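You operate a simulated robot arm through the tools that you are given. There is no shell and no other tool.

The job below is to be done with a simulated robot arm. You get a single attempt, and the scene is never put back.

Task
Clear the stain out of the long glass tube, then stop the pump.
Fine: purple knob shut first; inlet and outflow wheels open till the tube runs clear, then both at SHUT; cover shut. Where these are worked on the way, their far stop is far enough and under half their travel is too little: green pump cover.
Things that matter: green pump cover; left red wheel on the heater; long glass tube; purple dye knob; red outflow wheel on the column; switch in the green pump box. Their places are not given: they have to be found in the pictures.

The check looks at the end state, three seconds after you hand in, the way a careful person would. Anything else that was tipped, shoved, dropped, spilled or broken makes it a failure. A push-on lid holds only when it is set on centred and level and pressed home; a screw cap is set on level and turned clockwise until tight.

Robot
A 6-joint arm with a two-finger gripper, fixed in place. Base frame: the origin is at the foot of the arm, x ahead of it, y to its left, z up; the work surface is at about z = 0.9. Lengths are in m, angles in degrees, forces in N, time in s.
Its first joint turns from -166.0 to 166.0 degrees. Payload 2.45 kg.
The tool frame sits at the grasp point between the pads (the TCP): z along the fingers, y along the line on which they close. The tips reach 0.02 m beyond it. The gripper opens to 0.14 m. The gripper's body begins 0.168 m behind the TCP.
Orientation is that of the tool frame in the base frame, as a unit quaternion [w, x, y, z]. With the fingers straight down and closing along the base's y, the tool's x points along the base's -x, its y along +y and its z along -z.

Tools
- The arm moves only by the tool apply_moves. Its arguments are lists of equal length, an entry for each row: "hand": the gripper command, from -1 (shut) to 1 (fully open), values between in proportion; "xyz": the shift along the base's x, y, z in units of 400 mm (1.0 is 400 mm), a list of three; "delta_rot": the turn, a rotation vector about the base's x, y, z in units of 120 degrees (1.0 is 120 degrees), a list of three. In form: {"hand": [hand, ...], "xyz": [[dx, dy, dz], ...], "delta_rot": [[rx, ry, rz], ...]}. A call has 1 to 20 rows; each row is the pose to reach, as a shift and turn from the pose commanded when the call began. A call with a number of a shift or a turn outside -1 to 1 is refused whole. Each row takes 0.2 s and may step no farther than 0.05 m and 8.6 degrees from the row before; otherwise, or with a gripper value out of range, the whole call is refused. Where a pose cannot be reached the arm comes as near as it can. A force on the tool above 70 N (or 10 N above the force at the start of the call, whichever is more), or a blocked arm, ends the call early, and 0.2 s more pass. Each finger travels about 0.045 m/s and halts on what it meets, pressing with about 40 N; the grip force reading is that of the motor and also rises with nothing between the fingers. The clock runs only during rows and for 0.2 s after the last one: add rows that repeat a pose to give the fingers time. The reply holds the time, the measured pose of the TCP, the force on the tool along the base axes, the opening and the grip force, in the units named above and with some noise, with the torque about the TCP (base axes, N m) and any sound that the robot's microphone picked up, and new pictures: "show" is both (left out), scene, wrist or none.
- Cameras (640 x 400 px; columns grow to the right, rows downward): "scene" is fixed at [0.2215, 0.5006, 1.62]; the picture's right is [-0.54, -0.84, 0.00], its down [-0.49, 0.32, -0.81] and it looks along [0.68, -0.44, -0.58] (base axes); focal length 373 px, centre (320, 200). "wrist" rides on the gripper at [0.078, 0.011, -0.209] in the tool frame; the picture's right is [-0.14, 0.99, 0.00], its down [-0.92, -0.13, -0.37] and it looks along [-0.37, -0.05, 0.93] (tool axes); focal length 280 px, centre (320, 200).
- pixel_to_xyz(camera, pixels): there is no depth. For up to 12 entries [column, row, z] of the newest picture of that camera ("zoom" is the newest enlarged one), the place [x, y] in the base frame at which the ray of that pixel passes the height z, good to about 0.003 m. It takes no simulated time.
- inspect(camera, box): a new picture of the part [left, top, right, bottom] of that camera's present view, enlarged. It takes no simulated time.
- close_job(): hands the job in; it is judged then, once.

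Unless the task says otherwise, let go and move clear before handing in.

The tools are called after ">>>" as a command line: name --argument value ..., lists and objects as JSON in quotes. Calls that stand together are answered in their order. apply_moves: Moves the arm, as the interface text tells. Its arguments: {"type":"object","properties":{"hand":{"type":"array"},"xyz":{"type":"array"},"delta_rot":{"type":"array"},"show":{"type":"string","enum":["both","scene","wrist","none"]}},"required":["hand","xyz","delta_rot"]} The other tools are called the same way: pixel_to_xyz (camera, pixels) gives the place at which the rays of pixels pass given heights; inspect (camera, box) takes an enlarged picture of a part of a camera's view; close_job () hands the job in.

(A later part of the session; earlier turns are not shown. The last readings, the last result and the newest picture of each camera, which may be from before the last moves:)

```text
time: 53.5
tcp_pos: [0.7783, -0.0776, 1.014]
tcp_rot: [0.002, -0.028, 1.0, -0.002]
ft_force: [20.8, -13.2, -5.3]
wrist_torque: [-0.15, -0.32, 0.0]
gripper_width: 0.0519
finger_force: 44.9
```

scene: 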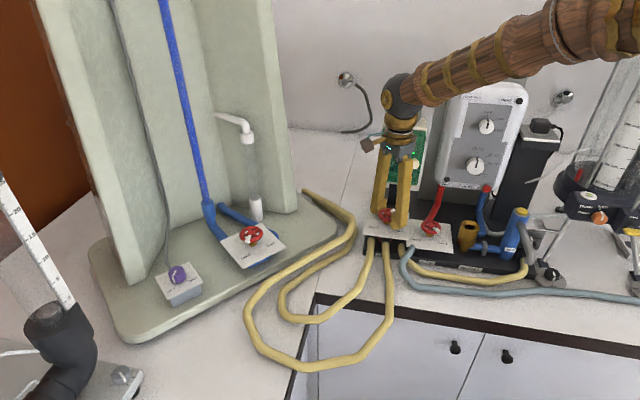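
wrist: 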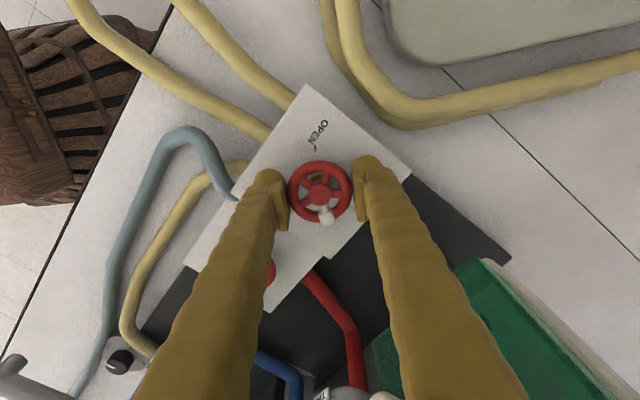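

Turned another 92° with modest forces. I'll shift slightly along the force and continue toward the OPEN stop.

>>> apply_moves --hand '[-0.4, -0.4, -0.4, -0.4, -0.4, -0.4, -0.4, -0.4, -0.4, -0.4]' --xyz '[[0.002, -0.001, 0], [0.002, -0.001, 0], [0.002, -0.001, 0], [0.002, -0.001, 0], [0.002, -0.001, 0], [0.002, -0.001, 0], [0.002, -0.001, 0], [0.002, -0.001, 0], [0.002, -0.001, 0], [0.002, -0.001, 0]]' --delta_rot '[[0, 0, 0.07], [0, 0, 0.14], [0, 0, 0.21], [0, 0, 0.28], [0, 0, 0.35], [0, 0, 0.42], [0, 0, 0.49], [0, 0, 0.56], [0, 0, 0.63], [0, 0, 0.7]]'

>>> inspect --camera "wrist" --box '[220, 110, 420, 270]'

>>> inspect --camera "scene" --box '[100, 0, 310, 280]'

```text
time: 55.7
tcp_pos: [0.7778, -0.0786, 1.0131]
tcp_rot: [0.002, -0.69, 0.724, 0.0]
ft_force: [27.5, -13.3, 9.6]
wrist_torque: [-0.12, -0.21, -1.03]
gripper_width: 0.0528
finger_force: 44.9
```

scene: 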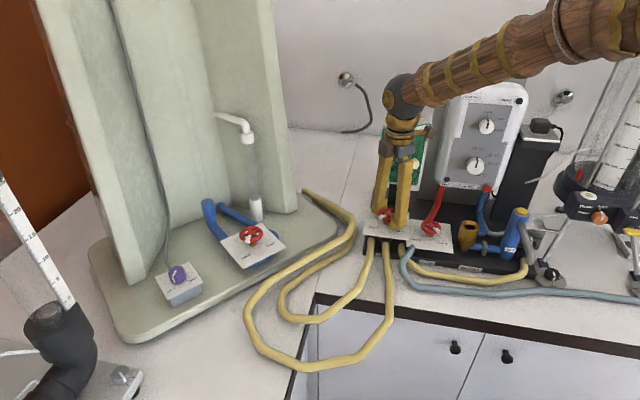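
wrist: 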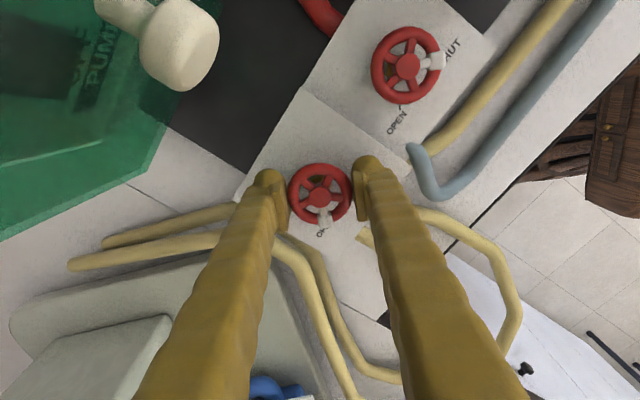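

```text
2.50 times, centred on (320, 190) of wrist
```

zoom: 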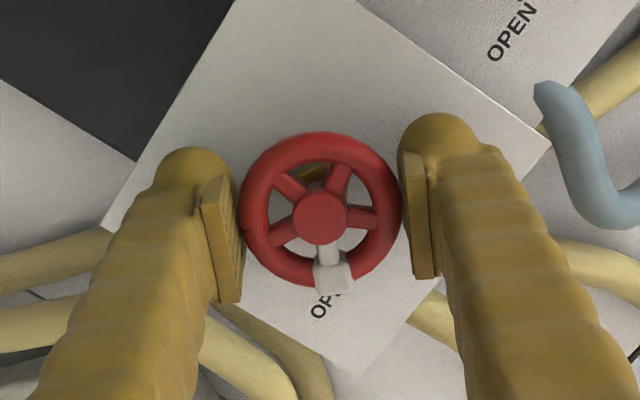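

```text
1.43 times, centred on (205, 140) of scene
```

zoom: 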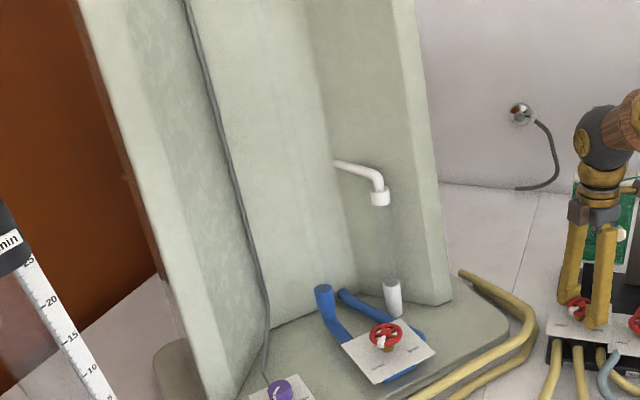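

The glass tube at scene (185,100) has lost its blue colour, and the −1.03 N·m torque shows the inlet wheel at its OPEN stop. I'll look closely at the tube to confirm.

>>> inspect --camera "scene" --box '[130, 0, 250, 110]'

>>> inspect --camera "scene" --box '[150, 100, 270, 210]'

```text
3.64 times, centred on (190, 55) of scene
```

zoom: 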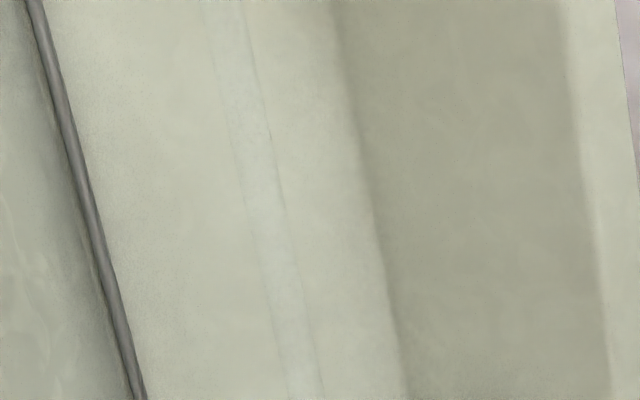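

```text
3.64 times, centred on (210, 155) of scene
```

zoom: 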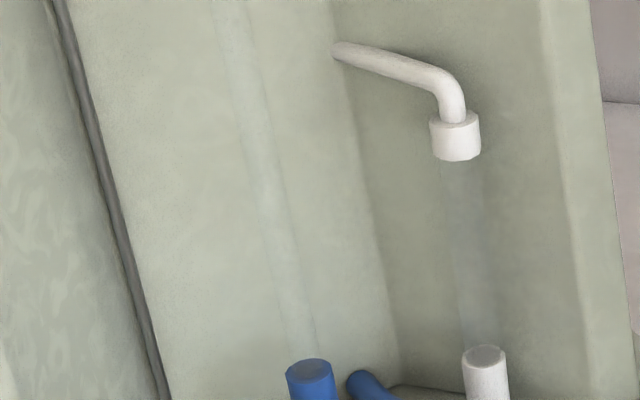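

The tube is clear along its whole visible length. Now I'll shut the inlet wheel clockwise with the same grip.

>>> apply_moves --hand '[-0.4, -0.4, -0.4, -0.4, -0.4, -0.4, -0.4, -0.4, -0.4, -0.4, -0.4, -0.4]' --xyz '[[0.001, -0.0005, 0], [0.001, -0.0005, 0], [0.001, -0.0005, 0], [0.001, -0.0005, 0], [0.001, -0.0005, 0], [0.001, -0.0005, 0], [0.001, -0.0005, 0], [0.001, -0.0005, 0], [0.001, -0.0005, 0], [0.001, -0.0005, 0], [0.001, -0.0005, 0], [0.001, -0.0005, 0]]' --delta_rot '[[0, 0, -0.07], [0, 0, -0.14], [0, 0, -0.21], [0, 0, -0.28], [0, 0, -0.35], [0, 0, -0.42], [0, 0, -0.49], [0, 0, -0.56], [0, 0, -0.63], [0, 0, -0.7], [0, 0, -0.77], [0, 0, -0.84]]' --show "none"

```text
time: 58.3
tcp_pos: [0.7783, -0.0775, 1.0127]
tcp_rot: [0.0, 0.121, 0.993, -0.002]
ft_force: [-21.9, 5.8, -23.6]
wrist_torque: [0.27, 0.22, 0.01]
gripper_width: 0.0524
finger_force: 44.5
```

Turning freely, θ ≈ −14°. I'll continue clockwise to about −92°.

>>> apply_moves --hand '[-0.4, -0.4, -0.4, -0.4, -0.4, -0.4, -0.4, -0.4, -0.4, -0.4]' --xyz '[[-0.0015, 0, 0], [-0.0015, 0, 0], [-0.0015, 0, 0], [-0.0015, 0, 0], [-0.0015, 0, 0], [-0.0015, 0, 0], [-0.0015, 0, 0], [-0.0015, 0, 0], [-0.0015, 0, 0], [-0.0015, 0, 0]]' --delta_rot '[[0, 0, -0.07], [0, 0, -0.14], [0, 0, -0.21], [0, 0, -0.28], [0, 0, -0.35], [0, 0, -0.42], [0, 0, -0.49], [0, 0, -0.56], [0, 0, -0.63], [0, 0, -0.66]]' --show "none"

```text
time: 60.5
tcp_pos: [0.7785, -0.0786, 1.0129]
tcp_rot: [0.0, 0.725, 0.688, -0.003]
ft_force: [-3.4, 2.3, -7.0]
wrist_torque: [0.03, 0.01, 0.01]
gripper_width: 0.0526
finger_force: 45.2
```

Half the way back. I'll release, lift, swing the wrist to the other side and regrip.

>>> apply_moves --hand '[-0.1, 0.1, 0.2, 0.3, 0.4, 0.4, 0.4, 0.4, 0.4, 0.4, 0.4, 0.4, 0.4, 0.4, 0.4, 0.4, 0.4, 0.4]' --xyz '[[0, 0, 0], [0, 0, 0], [0, 0, 0.05], [0, 0, 0.12], [0, 0, 0.12], [0, 0, 0.12], [0, 0, 0.12], [0, 0, 0.12], [0, 0, 0.12], [0, 0, 0.12], [0, 0, 0.12], [0, 0, 0.12], [0, 0, 0.12], [0, 0, 0.12], [0, 0, 0.12], [0, 0, 0.12], [0, 0, 0.12], [0, 0, 0.12]]' --delta_rot '[[0, 0, 0], [0, 0, 0], [0, 0, 0], [0, 0, 0], [0, 0, 0.07], [0, 0, 0.14], [0, 0, 0.21], [0, 0, 0.28], [0, 0, 0.35], [0, 0, 0.42], [0, 0, 0.49], [0, 0, 0.56], [0, 0, 0.63], [0, 0, 0.7], [0, 0, 0.77], [0, 0, 0.84], [0, 0, 0.91], [0, 0, 0.98]]' --show "none"

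>>> apply_moves --hand '[0.4, 0.4, 0.4, 0.4, 0.4, 0.4, 0.4, 0.4, 0.4, 0.4, 0.1, -0.2, -0.4, -0.4, -0.4]' --xyz '[[0, 0, 0], [0, 0, 0], [0, 0, 0], [0, 0, 0], [0, 0, 0], [0, 0, 0], [0, 0, 0], [0, 0, 0], [0, 0, -0.06], [0, 0, -0.12], [0, 0, -0.12], [0, 0, -0.12], [0, 0, -0.12], [0, 0, -0.12], [0, 0, -0.12]]' --delta_rot '[[0, 0, 0.065], [0, 0, 0.13], [0, 0, 0.195], [0, 0, 0.26], [0, 0, 0.325], [0, 0, 0.39], [0, 0, 0.455], [0, 0, 0.52], [0, 0, 0.52], [0, 0, 0.52], [0, 0, 0.52], [0, 0, 0.52], [0, 0, 0.52], [0, 0, 0.52], [0, 0, 0.52]]'

>>> inspect --camera "wrist" --box '[220, 110, 420, 270]'

```text
time: 64.3
tcp_pos: [0.7771, -0.0778, 1.0615]
tcp_rot: [0.001, -0.215, 0.977, -0.002]
ft_force: [-0.9, 0.1, 0.0]
wrist_torque: [-0.01, 0.02, -0.04]
gripper_width: 0.0979
finger_force: 0.0
```

```text
time: 67.5
tcp_pos: [0.7783, -0.0772, 1.0118]
tcp_rot: [0.002, -0.689, 0.724, -0.001]
ft_force: [-6.0, 1.0, -0.8]
wrist_torque: [0.0, 0.04, 0.01]
gripper_width: 0.0527
finger_force: 44.4
```

scene: 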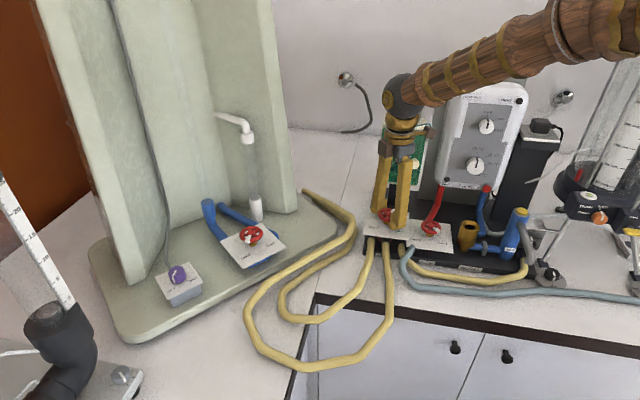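
wrist: 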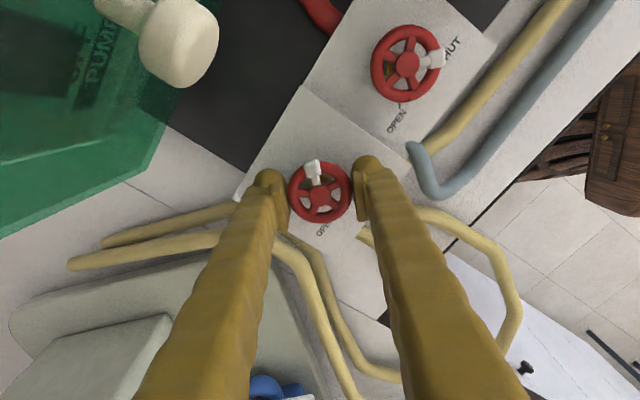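

```text
2.50 times, centred on (320, 190) of wrist
```

zoom: 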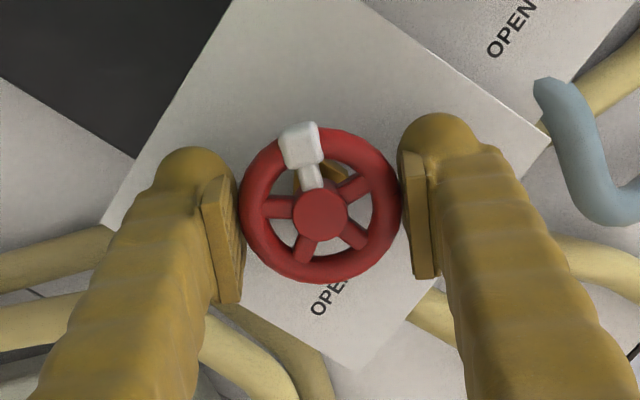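

Regripped with negligible side load. I'll turn clockwise the remaining ~90° to the SHUT stop.

>>> apply_moves --hand '[-0.4, -0.4, -0.4, -0.4, -0.4, -0.4, -0.4, -0.4, -0.4, -0.4, -0.4, -0.4]' --xyz '[[0, 0, 0], [0, 0, 0], [0, 0, 0], [0, 0, 0], [0, 0, 0], [0, 0, 0], [0, 0, 0], [0, 0, 0], [0, 0, 0], [0, 0, 0], [0, 0, 0], [0, 0, 0]]' --delta_rot '[[0, 0, -0.07], [0, 0, -0.14], [0, 0, -0.21], [0, 0, -0.28], [0, 0, -0.35], [0, 0, -0.42], [0, 0, -0.49], [0, 0, -0.56], [0, 0, -0.63], [0, 0, -0.7], [0, 0, -0.75], [0, 0, -0.79]]'

>>> inspect --camera "wrist" --box '[220, 110, 420, 270]'

```text
time: 70.1
tcp_pos: [0.7779, -0.0774, 1.012]
tcp_rot: [0.0, 0.068, 0.998, -0.001]
ft_force: [2.3, 9.7, -11.7]
wrist_torque: [0.11, 0.14, 0.01]
gripper_width: 0.0522
finger_force: 45.1
```

scene: 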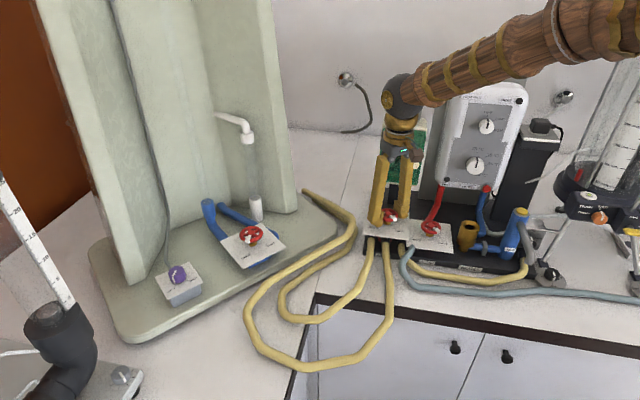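
wrist: 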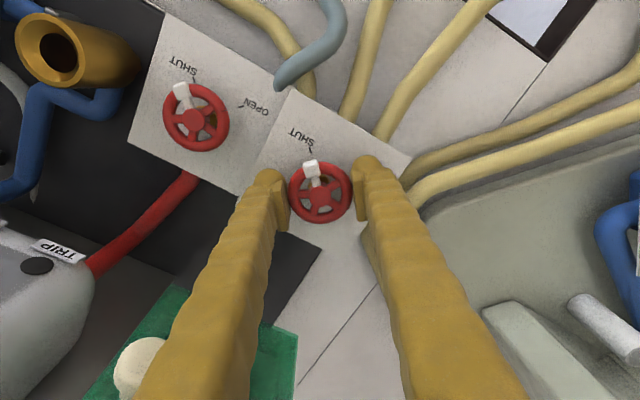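

```text
2.50 times, centred on (320, 190) of wrist
```

zoom: 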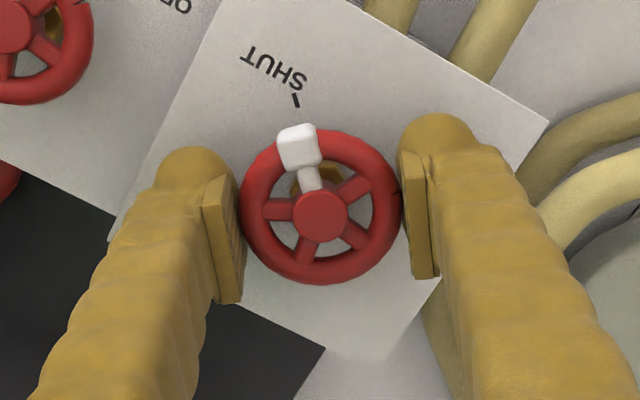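

The block is close to the SHUT tick (zoom (297,148) vs tick (296,102)) but torque is still zero, so the stop is not reached. I'll turn a few degrees further.

>>> apply_moves --hand '[-0.4, -0.4, -0.4, -0.4]' --xyz '[[0, 0, 0], [0, 0, 0], [0, 0, 0], [0, 0, 0]]' --delta_rot '[[0, 0, -0.025], [0, 0, -0.05], [0, 0, -0.075], [0, 0, -0.1]]' --show "wrist"

>>> inspect --camera "wrist" --box '[220, 110, 420, 270]'

```text
time: 71.1
tcp_pos: [0.7781, -0.0773, 1.0145]
tcp_rot: [0.001, 0.17, 0.985, -0.001]
ft_force: [0.3, 5.2, -0.7]
wrist_torque: [0.06, 0.08, 1.05]
gripper_width: 0.0525
finger_force: 45.6
```

wrist: 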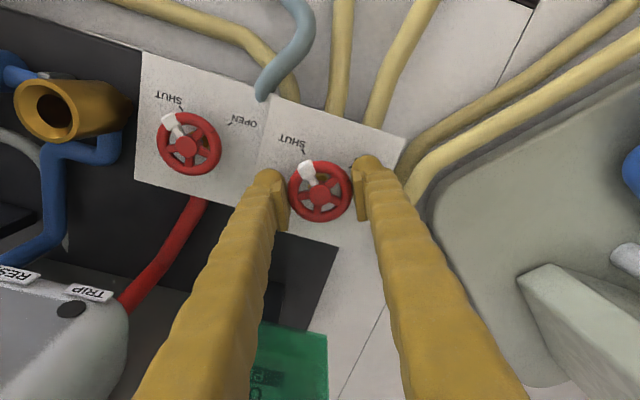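

```text
2.50 times, centred on (320, 190) of wrist
```

zoom: 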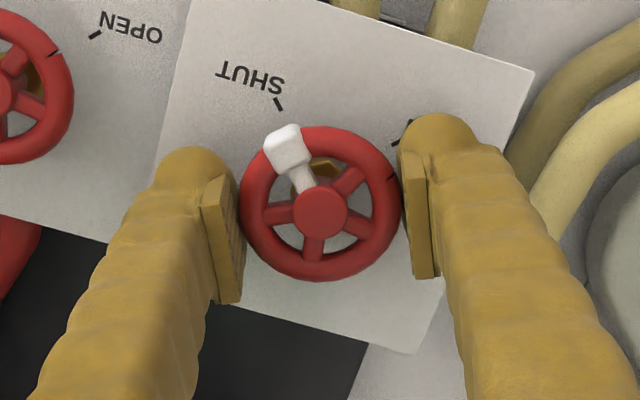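

The 1.05 N·m torque and the block at the SHUT tick show the inlet wheel is shut. I'll release, rise and go back to the outflow wheel.

>>> apply_moves --hand '[-0.1, 0.1, 0.2, 0.3, 0.45, 0.45, 0.45, 0.45, 0.45, 0.45, 0.45, 0.45, 0.45, 0.45, 0.45, 0.45]' --xyz '[[0, 0, 0], [0, 0, 0], [0, 0, 0.08], [0, 0, 0.2], [0, 0, 0.3], [0.037, 0.107, 0.35], [0.074, 0.214, 0.4], [0.111, 0.321, 0.4], [0.148, 0.428, 0.4], [0.184, 0.535, 0.4], [0.221, 0.642, 0.4], [0.258, 0.749, 0.4], [0.294, 0.854, 0.4], [0.294, 0.854, 0.3], [0.294, 0.854, 0.2], [0.294, 0.854, 0.12]]' --delta_rot '[[0, 0, 0], [0, 0, 0], [0, 0, 0], [0, 0, 0], [0, 0, 0], [0, 0, 0.02], [0, 0, 0.04], [0, 0, 0.06], [0, 0, 0.08], [0, 0, 0.1], [0, 0, 0.12], [0, 0, 0.14], [0, 0, 0.16], [0, 0, 0.16], [0, 0, 0.16], [0, 0, 0.16]]'

>>> inspect --camera "wrist" --box '[220, 90, 420, 250]'

>>> inspect --camera "scene" --box '[320, 130, 480, 260]'

```text
time: 74.5
tcp_pos: [0.8961, 0.2624, 1.062]
tcp_rot: [0.001, 0.004, 1.0, -0.001]
ft_force: [-0.5, 0.6, -0.3]
wrist_torque: [0.06, -0.02, 0.02]
gripper_width: 0.1016
finger_force: 0.0
```

scene: 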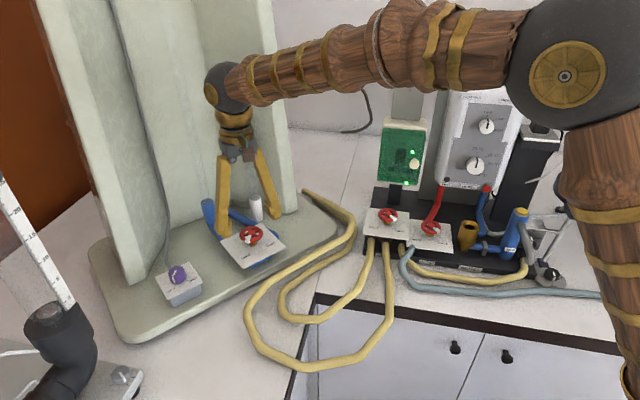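
wrist: 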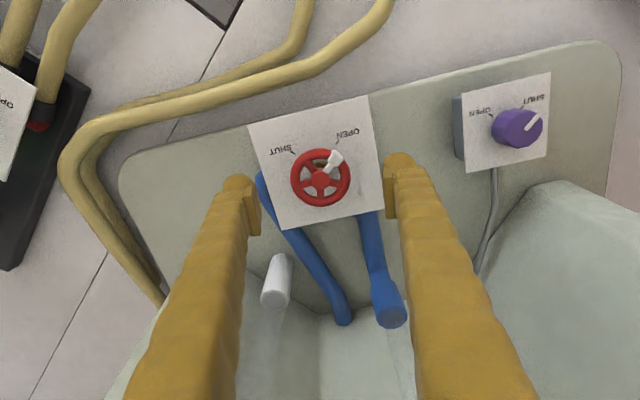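

```text
2.50 times, centred on (320, 170) of wrist
```

zoom: 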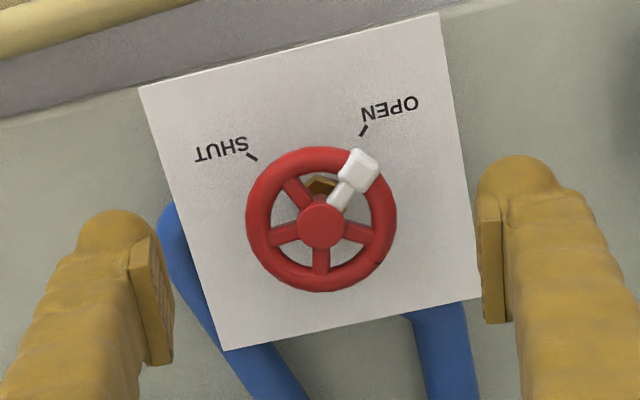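

```text
3.08 times, centred on (400, 195) of scene
```

zoom: 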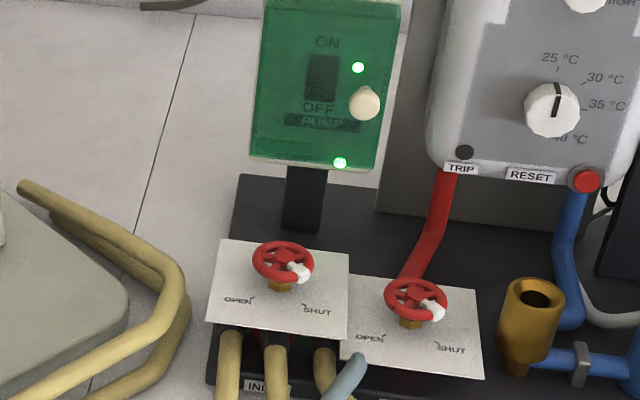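

The inlet wheel's block is at SHUT in the scene (zoom (298,270)). Over the outflow wheel, its block is at OPEN (zoom (357,168)); I'll turn the gripper −12° to avoid it, descend and grip.

>>> apply_moves --hand '[0.45, 0.45, 0.45, 0.1, -0.2, -0.4, -0.4, -0.4]' --xyz '[[-0.001, 0.002, -0.04], [-0.001, 0.002, -0.09], [-0.001, 0.002, -0.116], [-0.001, 0.002, -0.116], [-0.001, 0.002, -0.116], [-0.001, 0.002, -0.116], [-0.001, 0.002, -0.116], [-0.001, 0.002, -0.116]]' --delta_rot '[[0, 0, -0.05], [0, 0, -0.1], [0, 0, -0.1], [0, 0, -0.1], [0, 0, -0.1], [0, 0, -0.1], [0, 0, -0.1], [0, 0, -0.1]]' --show "wrist"

>>> inspect --camera "wrist" --box '[220, 110, 420, 270]'

```text
time: 76.3
tcp_pos: [0.8958, 0.2641, 1.0142]
tcp_rot: [0.001, 0.109, 0.994, -0.002]
ft_force: [-4.1, -7.2, -2.1]
wrist_torque: [0.07, -0.01, 0.01]
gripper_width: 0.0558
finger_force: 44.3
```

wrist: 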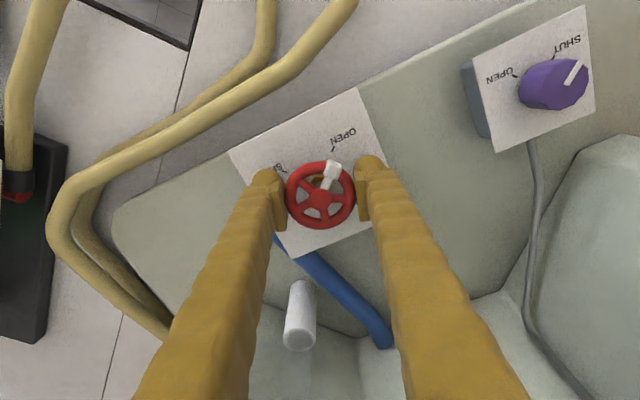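

```text
2.50 times, centred on (320, 190) of wrist
```

zoom: 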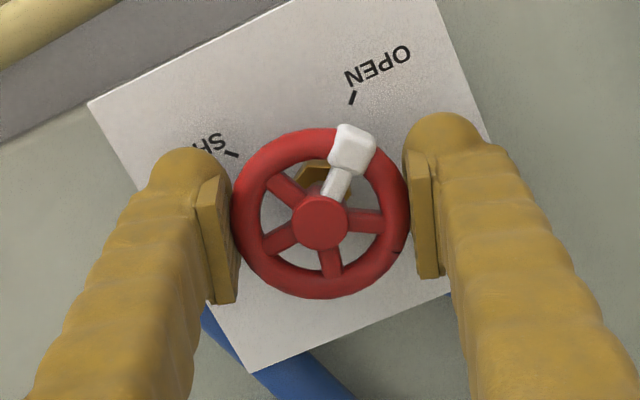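

Gripped with little load. I'll turn clockwise about 90°.

>>> apply_moves --hand '[-0.4, -0.4, -0.4, -0.4, -0.4, -0.4, -0.4, -0.4, -0.4, -0.4, -0.4]' --xyz '[[0, 0, 0], [0, 0, 0], [0, 0, 0], [0, 0, 0], [0, 0, 0], [0, 0, 0], [0, 0, 0], [0, 0, 0], [0, 0, 0], [0, 0, 0], [0, 0, 0]]' --delta_rot '[[0, 0, -0.068], [0, 0, -0.136], [0, 0, -0.204], [0, 0, -0.272], [0, 0, -0.34], [0, 0, -0.408], [0, 0, -0.476], [0, 0, -0.544], [0, 0, -0.612], [0, 0, -0.68], [0, 0, -0.75]]' --show "wrist"

```text
time: 78.7
tcp_pos: [0.8958, 0.2644, 1.0145]
tcp_rot: [0.0, 0.781, 0.625, -0.001]
ft_force: [38.1, -5.1, 0.7]
wrist_torque: [0.0, 0.3, 0.04]
gripper_width: 0.0558
finger_force: 44.9
```

wrist: 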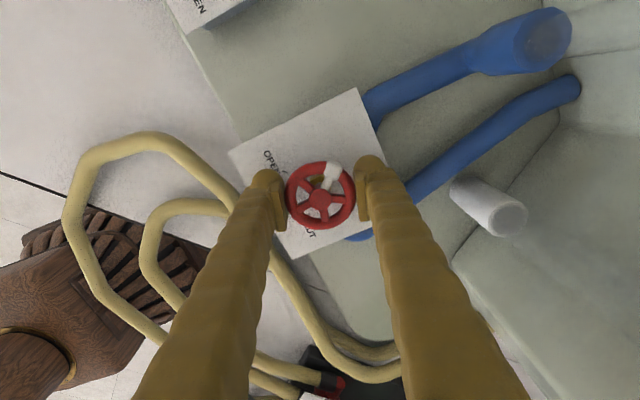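

Turned 90°. I'll release, lift, swing the wrist +180° and regrip.

>>> apply_moves --hand '[-0.1, 0.1, 0.2, 0.3, 0.4, 0.4, 0.4, 0.4, 0.4, 0.4, 0.4, 0.4, 0.4, 0.4, 0.4, 0.4, 0.4, 0.4]' --xyz '[[0.001, 0, 0], [0.002, 0, 0], [0.002, 0, 0.05], [0.002, 0, 0.12], [0.002, 0, 0.12], [0.002, 0, 0.12], [0.002, 0, 0.12], [0.002, 0, 0.12], [0.002, 0, 0.12], [0.002, 0, 0.12], [0.002, 0, 0.12], [0.002, 0, 0.12], [0.002, 0, 0.12], [0.002, 0, 0.12], [0.002, 0, 0.12], [0.002, 0, 0.12], [0.002, 0, 0.12], [0.002, 0, 0.12]]' --delta_rot '[[0, 0, 0], [0, 0, 0], [0, 0, 0], [0, 0, 0], [0, 0, 0.07], [0, 0, 0.14], [0, 0, 0.21], [0, 0, 0.28], [0, 0, 0.35], [0, 0, 0.42], [0, 0, 0.49], [0, 0, 0.56], [0, 0, 0.63], [0, 0, 0.7], [0, 0, 0.77], [0, 0, 0.84], [0, 0, 0.91], [0, 0, 0.98]]' --show "none"

>>> apply_moves --hand '[0.4, 0.4, 0.4, 0.4, 0.4, 0.4, 0.4, 0.4, 0.4, 0.4, 0.1, -0.2, -0.4, -0.4, -0.4]' --xyz '[[0, 0, 0], [0, 0, 0], [0, 0, 0], [0, 0, 0], [0, 0, 0], [0, 0, 0], [0, 0, 0], [0, 0, 0], [0, 0, -0.06], [0, 0, -0.12], [0, 0, -0.12], [0, 0, -0.12], [0, 0, -0.12], [0, 0, -0.12], [0, 0, -0.12]]' --delta_rot '[[0, 0, 0.065], [0, 0, 0.13], [0, 0, 0.195], [0, 0, 0.26], [0, 0, 0.325], [0, 0, 0.39], [0, 0, 0.455], [0, 0, 0.52], [0, 0, 0.52], [0, 0, 0.52], [0, 0, 0.52], [0, 0, 0.52], [0, 0, 0.52], [0, 0, 0.52], [0, 0, 0.52]]' --show "wrist"

>>> inspect --camera "wrist" --box '[220, 110, 420, 270]'

```text
time: 82.5
tcp_pos: [0.8947, 0.2645, 1.0633]
tcp_rot: [0.0, -0.133, 0.991, -0.002]
ft_force: [0.4, -0.4, -0.3]
wrist_torque: [0.02, 0.03, -0.02]
gripper_width: 0.0981
finger_force: 0.1
```

```text
time: 85.7
tcp_pos: [0.8966, 0.2642, 1.014]
tcp_rot: [0.001, -0.626, 0.78, -0.001]
ft_force: [5.6, -0.5, -3.2]
wrist_torque: [0.03, 0.06, 0.05]
gripper_width: 0.0558
finger_force: 44.6
```

wrist: 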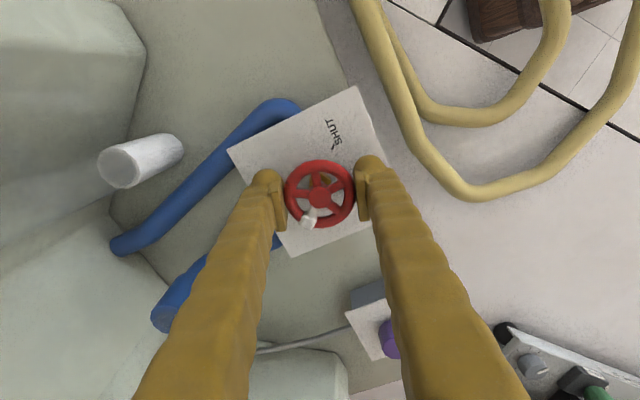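

```text
2.50 times, centred on (320, 190) of wrist
```

zoom: 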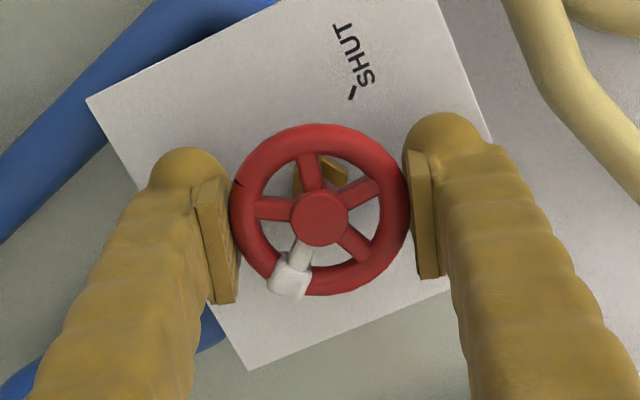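

Regripped at θ ≈ +77° with the block at zoom (290,278). I'll keep turning clockwise.

>>> apply_moves --hand '[-0.4, -0.4, -0.4, -0.4, -0.4, -0.4, -0.4, -0.4, -0.4, -0.4, -0.4, -0.4]' --xyz '[[0, 0, 0], [0, 0, 0], [0, 0, 0], [0, 0, 0], [0, 0, 0], [0, 0, 0], [0, 0, 0], [0, 0, 0], [0, 0, 0], [0, 0, 0], [0, 0, 0], [0, 0, 0]]' --delta_rot '[[0, 0, -0.07], [0, 0, -0.14], [0, 0, -0.21], [0, 0, -0.28], [0, 0, -0.35], [0, 0, -0.42], [0, 0, -0.49], [0, 0, -0.56], [0, 0, -0.63], [0, 0, -0.7], [0, 0, -0.77], [0, 0, -0.84]]' --show "none"

```text
time: 88.3
tcp_pos: [0.8951, 0.2644, 1.014]
tcp_rot: [0.002, 0.203, 0.979, -0.002]
ft_force: [25.9, -26.1, -12.8]
wrist_torque: [0.39, 0.06, 0.02]
gripper_width: 0.0555
finger_force: 45.3
```

θ ≈ −23° with moderate side forces. I'll trim along the force and continue to the SHUT stop.

>>> apply_moves --hand '[-0.4, -0.4, -0.4, -0.4, -0.4, -0.4, -0.4, -0.4, -0.4, -0.4]' --xyz '[[0.0015, -0.0015, 0], [0.0015, -0.0015, 0], [0.0015, -0.0015, 0], [0.0015, -0.0015, 0], [0.0015, -0.0015, 0], [0.0015, -0.0015, 0], [0.0015, -0.0015, 0], [0.0015, -0.0015, 0], [0.0015, -0.0015, 0], [0.0015, -0.0015, 0]]' --delta_rot '[[0, 0, -0.07], [0, 0, -0.14], [0, 0, -0.21], [0, 0, -0.28], [0, 0, -0.35], [0, 0, -0.42], [0, 0, -0.49], [0, 0, -0.56], [0, 0, -0.62], [0, 0, -0.66]]'

>>> inspect --camera "wrist" --box '[220, 110, 420, 270]'

```text
time: 90.5
tcp_pos: [0.8978, 0.2649, 1.0144]
tcp_rot: [0.0, 0.78, 0.625, -0.002]
ft_force: [-36.6, 0.9, -2.0]
wrist_torque: [-0.22, -0.3, 1.12]
gripper_width: 0.0564
finger_force: 45.2
```

scene: 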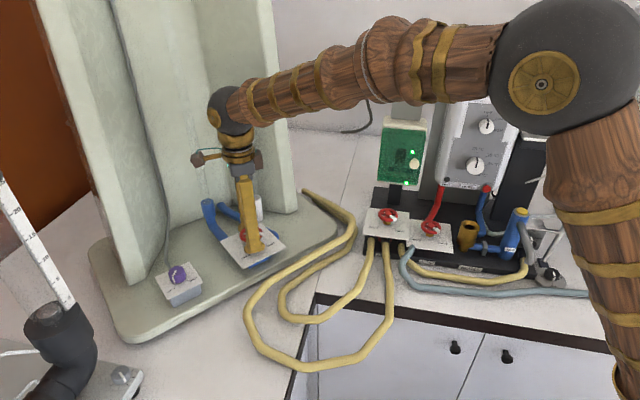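
wrist: 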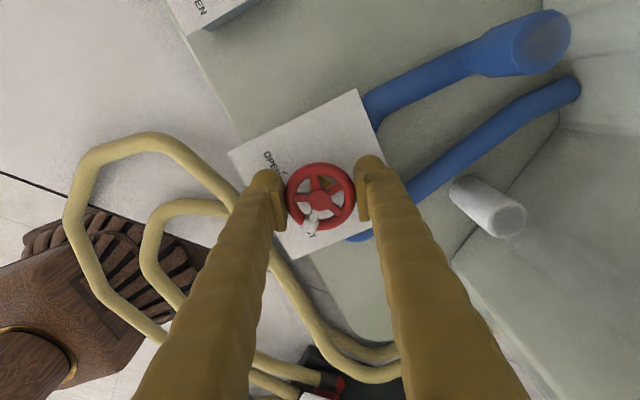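

```text
2.50 times, centred on (320, 190) of wrist
```

zoom: 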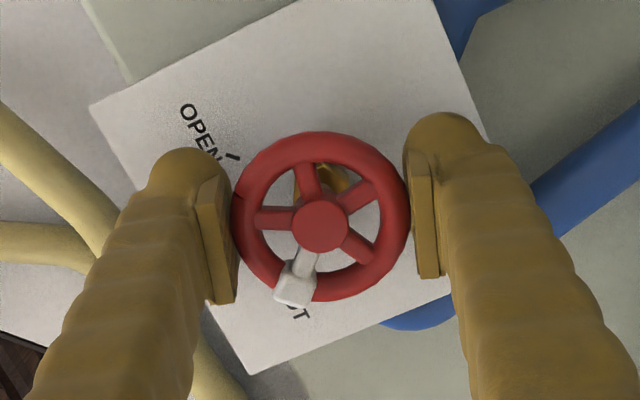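

Torque of 1.12 N·m and the block at the SHUT text show the outflow wheel is at its SHUT stop. I'll release, rise, and move in front of the pump box with the wrist facing its panel.

>>> apply_moves --hand '[-0.1, 0.1, 0.2, 0.3, 0.4, 0.5, 0.6, 0.6, 0.6, 0.6, 0.6, 0.6, 0.6, 0.6]' --xyz '[[0, 0, 0], [0, 0, 0], [0, 0, 0.1], [0, 0, 0.2], [-0.041, -0.081, 0.252], [-0.082, -0.163, 0.304], [-0.123, -0.244, 0.356], [-0.164, -0.325, 0.408], [-0.205, -0.407, 0.46], [-0.246, -0.488, 0.512], [-0.287, -0.569, 0.564], [-0.328, -0.65, 0.616], [-0.369, -0.732, 0.668], [-0.41, -0.813, 0.72]]' --delta_rot '[[0, 0, 0], [0, 0, 0], [0, 0, 0], [0, 0, 0], [0, 0, 0.05], [0, 0, 0.1], [0, 0, 0.15], [0, 0, 0.2], [0, 0, 0.25], [0, 0, 0.3], [0, 0, 0.35], [0, 0, 0.4], [0, 0, 0.45], [0, 0, 0.5]]'

>>> inspect --camera "scene" --box '[200, 190, 310, 280]'

>>> inspect --camera "wrist" --box '[220, 100, 420, 300]'

```text
time: 93.5
tcp_pos: [0.7331, -0.0614, 1.3033]
tcp_rot: [0.0, 0.361, 0.932, -0.002]
ft_force: [1.1, 0.5, 0.5]
wrist_torque: [-0.05, 0.01, 0.0]
gripper_width: 0.1121
finger_force: 0.1
```

scene: 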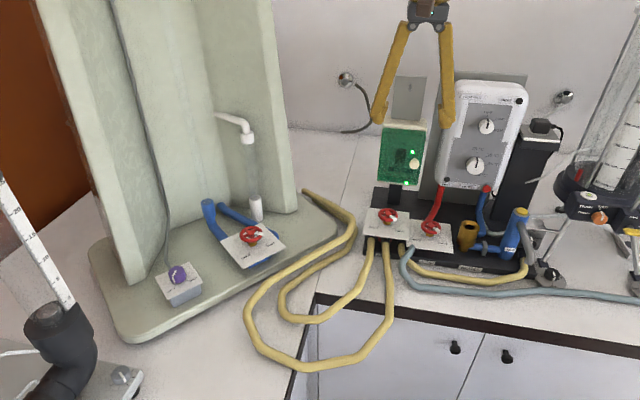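
wrist: 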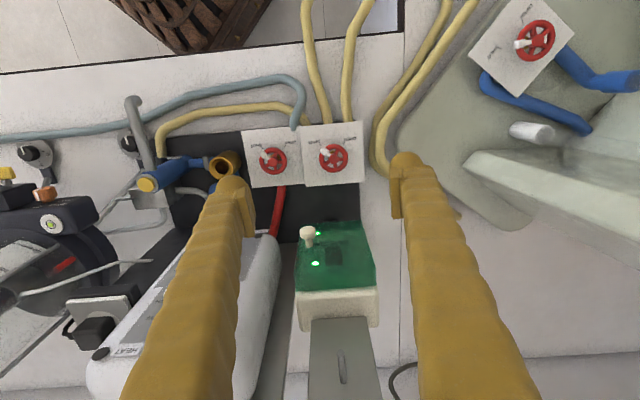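

```text
4.44 times, centred on (255, 235) of scene
```

zoom: 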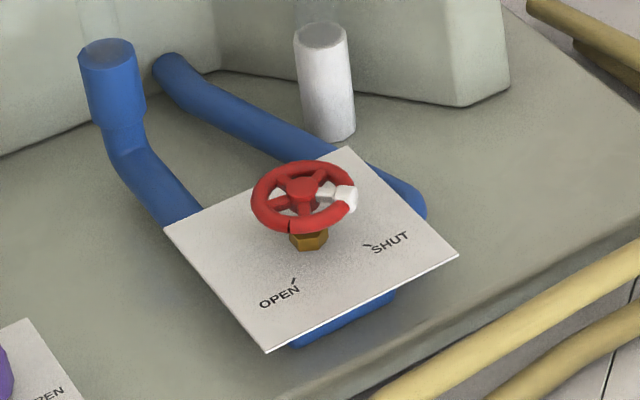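

```text
2.00 times, centred on (320, 200) of wrist
```

zoom: 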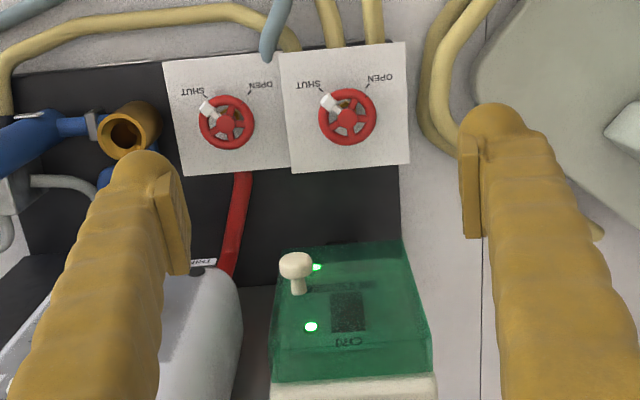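

The outflow wheel's block is at SHUT (scene zoom (345,198)), as is the inlet's. Now I'll study the pump box closely from both cameras.

>>> inspect --camera "wrist" --box '[280, 200, 400, 340]'

>>> inspect --camera "scene" --box '[365, 105, 445, 205]'

```text
2.86 times, centred on (340, 270) of wrist
```

zoom: 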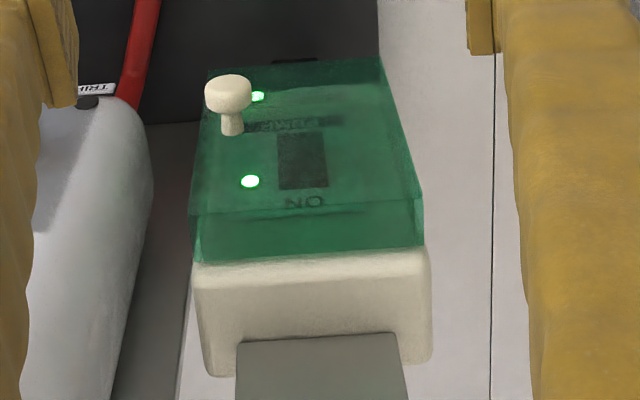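

```text
4.00 times, centred on (405, 155) of scene
```

zoom: 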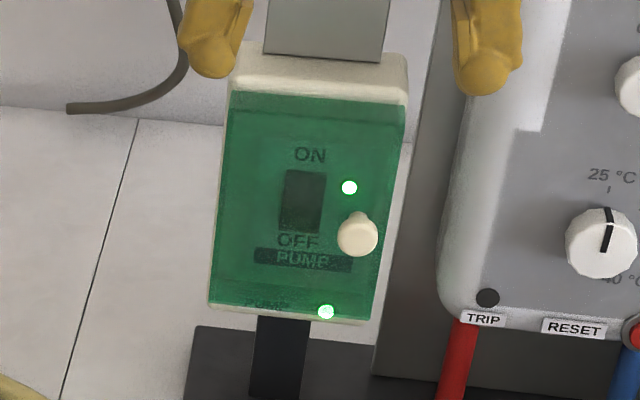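

>>> pixel_to_xyz --camera "wrist" --pixels '[[307.8, 232.2, 1.1], [307.8, 232.2, 1.2], [361, 221, 1.0], [361, 221, 1.1], [301.5, 223.8, 1.0], [301.5, 223.8, 1.1], [376, 268.3, 1.2], [376, 268.3, 1.1], [294.5, 275.3, 1.2], [294.5, 275.3, 1.1], [333.7, 256, 1.1], [333.7, 256, 1.2]]'

>>> pixel_to_xyz --camera "scene" --pixels '[[414.3, 164.3, 1.1], [414.3, 164.3, 1.2], [377.5, 180.8, 1.0], [377.5, 180.8, 1.1], [416.8, 185.5, 1.0], [416.8, 185.5, 1.1], [382, 132, 1.2], [382, 132, 1.1], [425.8, 137.5, 1.2], [425.8, 137.5, 1.1], [400, 155, 1.1], [400, 155, 1.2]]'

```text
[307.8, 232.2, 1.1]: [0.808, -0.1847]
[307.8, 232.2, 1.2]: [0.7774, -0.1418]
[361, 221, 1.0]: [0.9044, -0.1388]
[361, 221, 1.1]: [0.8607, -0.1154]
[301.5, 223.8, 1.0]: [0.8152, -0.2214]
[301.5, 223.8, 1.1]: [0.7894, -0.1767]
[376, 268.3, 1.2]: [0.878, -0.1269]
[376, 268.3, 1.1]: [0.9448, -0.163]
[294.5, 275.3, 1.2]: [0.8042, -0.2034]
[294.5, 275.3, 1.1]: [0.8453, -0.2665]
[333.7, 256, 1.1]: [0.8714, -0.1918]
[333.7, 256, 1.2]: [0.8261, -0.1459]
```

```text
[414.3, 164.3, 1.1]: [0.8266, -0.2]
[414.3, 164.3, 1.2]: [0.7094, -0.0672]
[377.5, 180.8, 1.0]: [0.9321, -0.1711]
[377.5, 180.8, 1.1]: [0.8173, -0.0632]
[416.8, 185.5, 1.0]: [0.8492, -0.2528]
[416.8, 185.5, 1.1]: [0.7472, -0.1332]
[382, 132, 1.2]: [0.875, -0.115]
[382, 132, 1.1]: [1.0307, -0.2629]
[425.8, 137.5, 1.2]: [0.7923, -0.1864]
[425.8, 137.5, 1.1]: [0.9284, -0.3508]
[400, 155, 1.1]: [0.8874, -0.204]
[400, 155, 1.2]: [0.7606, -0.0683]
```

The cover's front face runs from about (0.885,-0.129) to (0.807,-0.207), z 1.04–1.19, facing (−0.71, +0.71), and its knob is 2.4 cm in front at (0.803,-0.1765,1.119). I'll check the heater body's nearest corner before sending a finger in beside the knob.

>>> pixel_to_xyz --camera "wrist" --pixels '[[270, 218, 1.0], [270, 218, 1.1], [280, 236, 1.1], [280, 236, 1.2], [262, 207, 1.0], [262, 207, 1.1]]'

>>> pixel_to_xyz --camera "scene" --pixels '[[436, 176, 1.0], [436, 176, 1.1], [440, 150, 1.1], [440, 150, 1.2], [446, 110, 1.2], [446, 110, 1.3]]'

>>> inspect --camera "wrist" --box '[200, 180, 340, 320]'

```text
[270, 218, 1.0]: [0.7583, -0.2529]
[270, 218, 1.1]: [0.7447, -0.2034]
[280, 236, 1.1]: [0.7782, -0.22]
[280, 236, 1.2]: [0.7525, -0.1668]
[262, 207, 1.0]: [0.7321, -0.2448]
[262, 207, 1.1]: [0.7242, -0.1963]
```

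```text
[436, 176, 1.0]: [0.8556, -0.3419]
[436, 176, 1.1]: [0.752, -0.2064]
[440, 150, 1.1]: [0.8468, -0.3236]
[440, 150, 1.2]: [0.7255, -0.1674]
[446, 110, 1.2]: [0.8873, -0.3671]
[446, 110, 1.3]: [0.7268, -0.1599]
```

```text
2.86 times, centred on (270, 250) of wrist
```

zoom: 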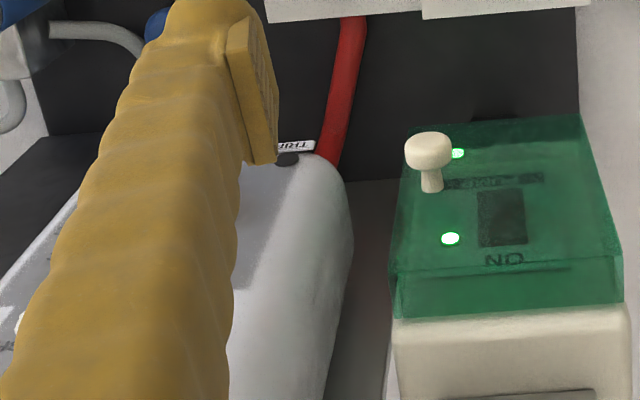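

The heater's left side sits at about 4 cm to the right of the cover and stands 5 cm proud of it, so a straight-down gripper would hit it. I'll tilt the tool 40° so the fingers point down and into the panel, narrow the opening, and hover in front of the knob.

>>> apply_moves --hand '[0.3, 0, -0.2, -0.28, -0.28, -0.28, -0.28]' --xyz '[[0.005, -0.024, -0.02], [0.01, -0.048, -0.05], [0.015, -0.072, -0.09], [0.02, -0.096, -0.13], [0.025, -0.12, -0.18], [0.031, -0.144, -0.23], [0.031, -0.144, -0.23]]' --delta_rot '[[-0.0393, -0.0393, -0.0038], [-0.0786, -0.0786, -0.0075], [-0.1179, -0.1179, -0.0113], [-0.1571, -0.1571, -0.015], [-0.1964, -0.1964, -0.0188], [-0.2357, -0.2357, -0.0225], [-0.2357, -0.2357, -0.0225]]'

>>> inspect --camera "wrist" --box '[220, 80, 420, 260]'

>>> inspect --camera "scene" --box '[340, 40, 520, 210]'

```text
time: 95.1
tcp_pos: [0.7443, -0.1205, 1.21]
tcp_rot: [0.314, 0.362, 0.866, -0.14]
ft_force: [0.9, -0.3, 0.1]
wrist_torque: [-0.01, -0.01, 0.04]
gripper_width: 0.0507
finger_force: 0.1
```

scene: 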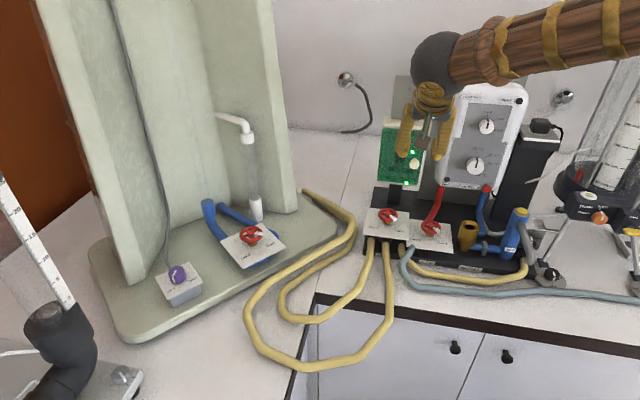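
wrist: 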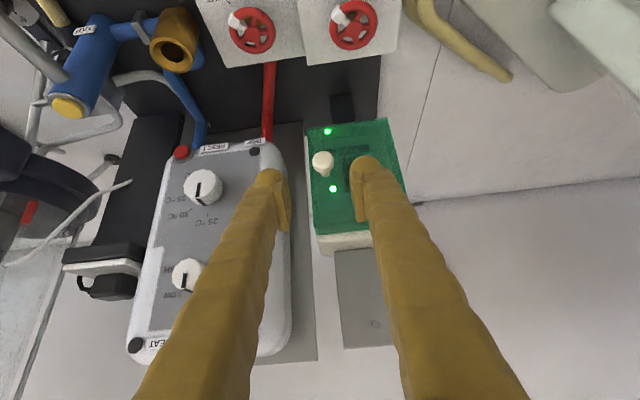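

```text
2.22 times, centred on (320, 170) of wrist
```

zoom: 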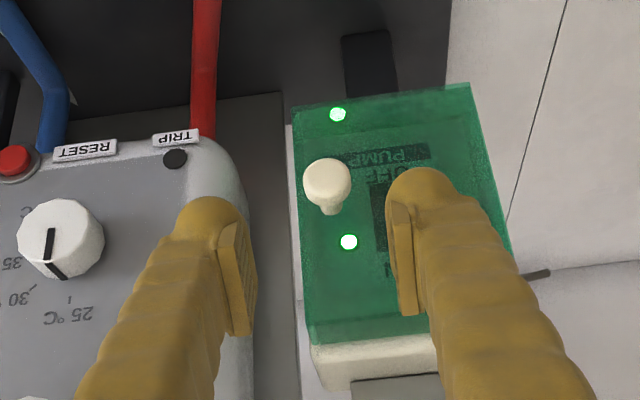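

```text
2.35 times, centred on (430, 125) of scene
```

zoom: 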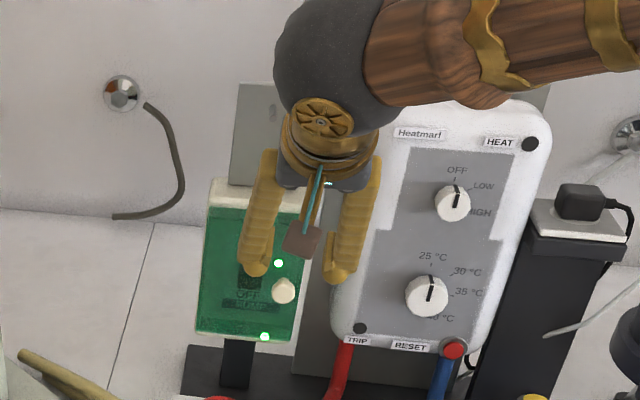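

The enlarged wrist view shows the heater's side only about 2.7 cm right of the cover (zoom x≈248 vs 298), which is tight for fingers spread sideways. I'll instead make the tool horizontal and roll it so the fingers close vertically on the knob, which keeps clear of the heater; first the tilt to horizontal while backing off.

>>> apply_moves --hand '[-0.28, -0.28, -0.28, -0.28, -0.28, -0.28, -0.28]' --xyz '[[-0.03, 0.03, 0], [-0.05, 0.05, -0.02], [-0.06, 0.065, -0.05], [-0.065, 0.0725, -0.08], [-0.065, 0.0725, -0.1], [-0.065, 0.0725, -0.125], [-0.065, 0.0725, -0.125]]' --delta_rot '[[-0.049, -0.049, 0], [-0.098, -0.098, 0], [-0.147, -0.147, 0], [-0.196, -0.196, 0], [-0.245, -0.245, 0], [-0.2946, -0.2946, 0], [-0.2946, -0.2946, 0]]'

```text
time: 96.7
tcp_pos: [0.7169, -0.0899, 1.1608]
tcp_rot: [0.652, 0.276, 0.649, -0.277]
ft_force: [-0.8, -0.4, -0.2]
wrist_torque: [0.02, 0.0, -0.02]
gripper_width: 0.0505
finger_force: 0.0
```

scene: 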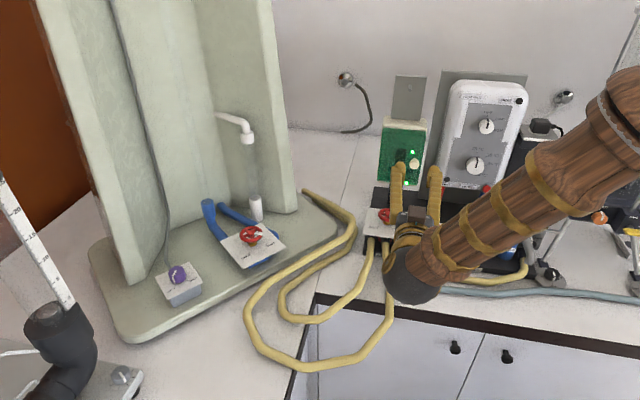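
wrist: 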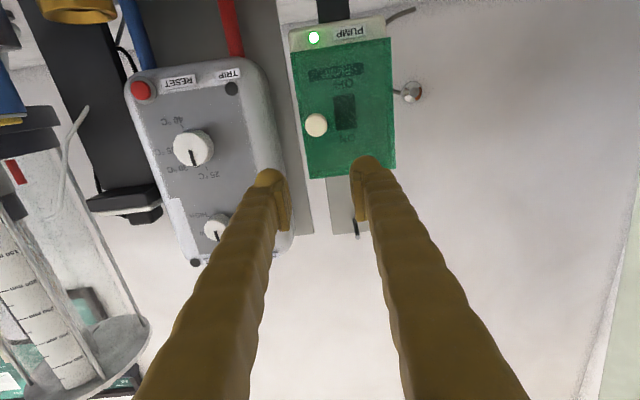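

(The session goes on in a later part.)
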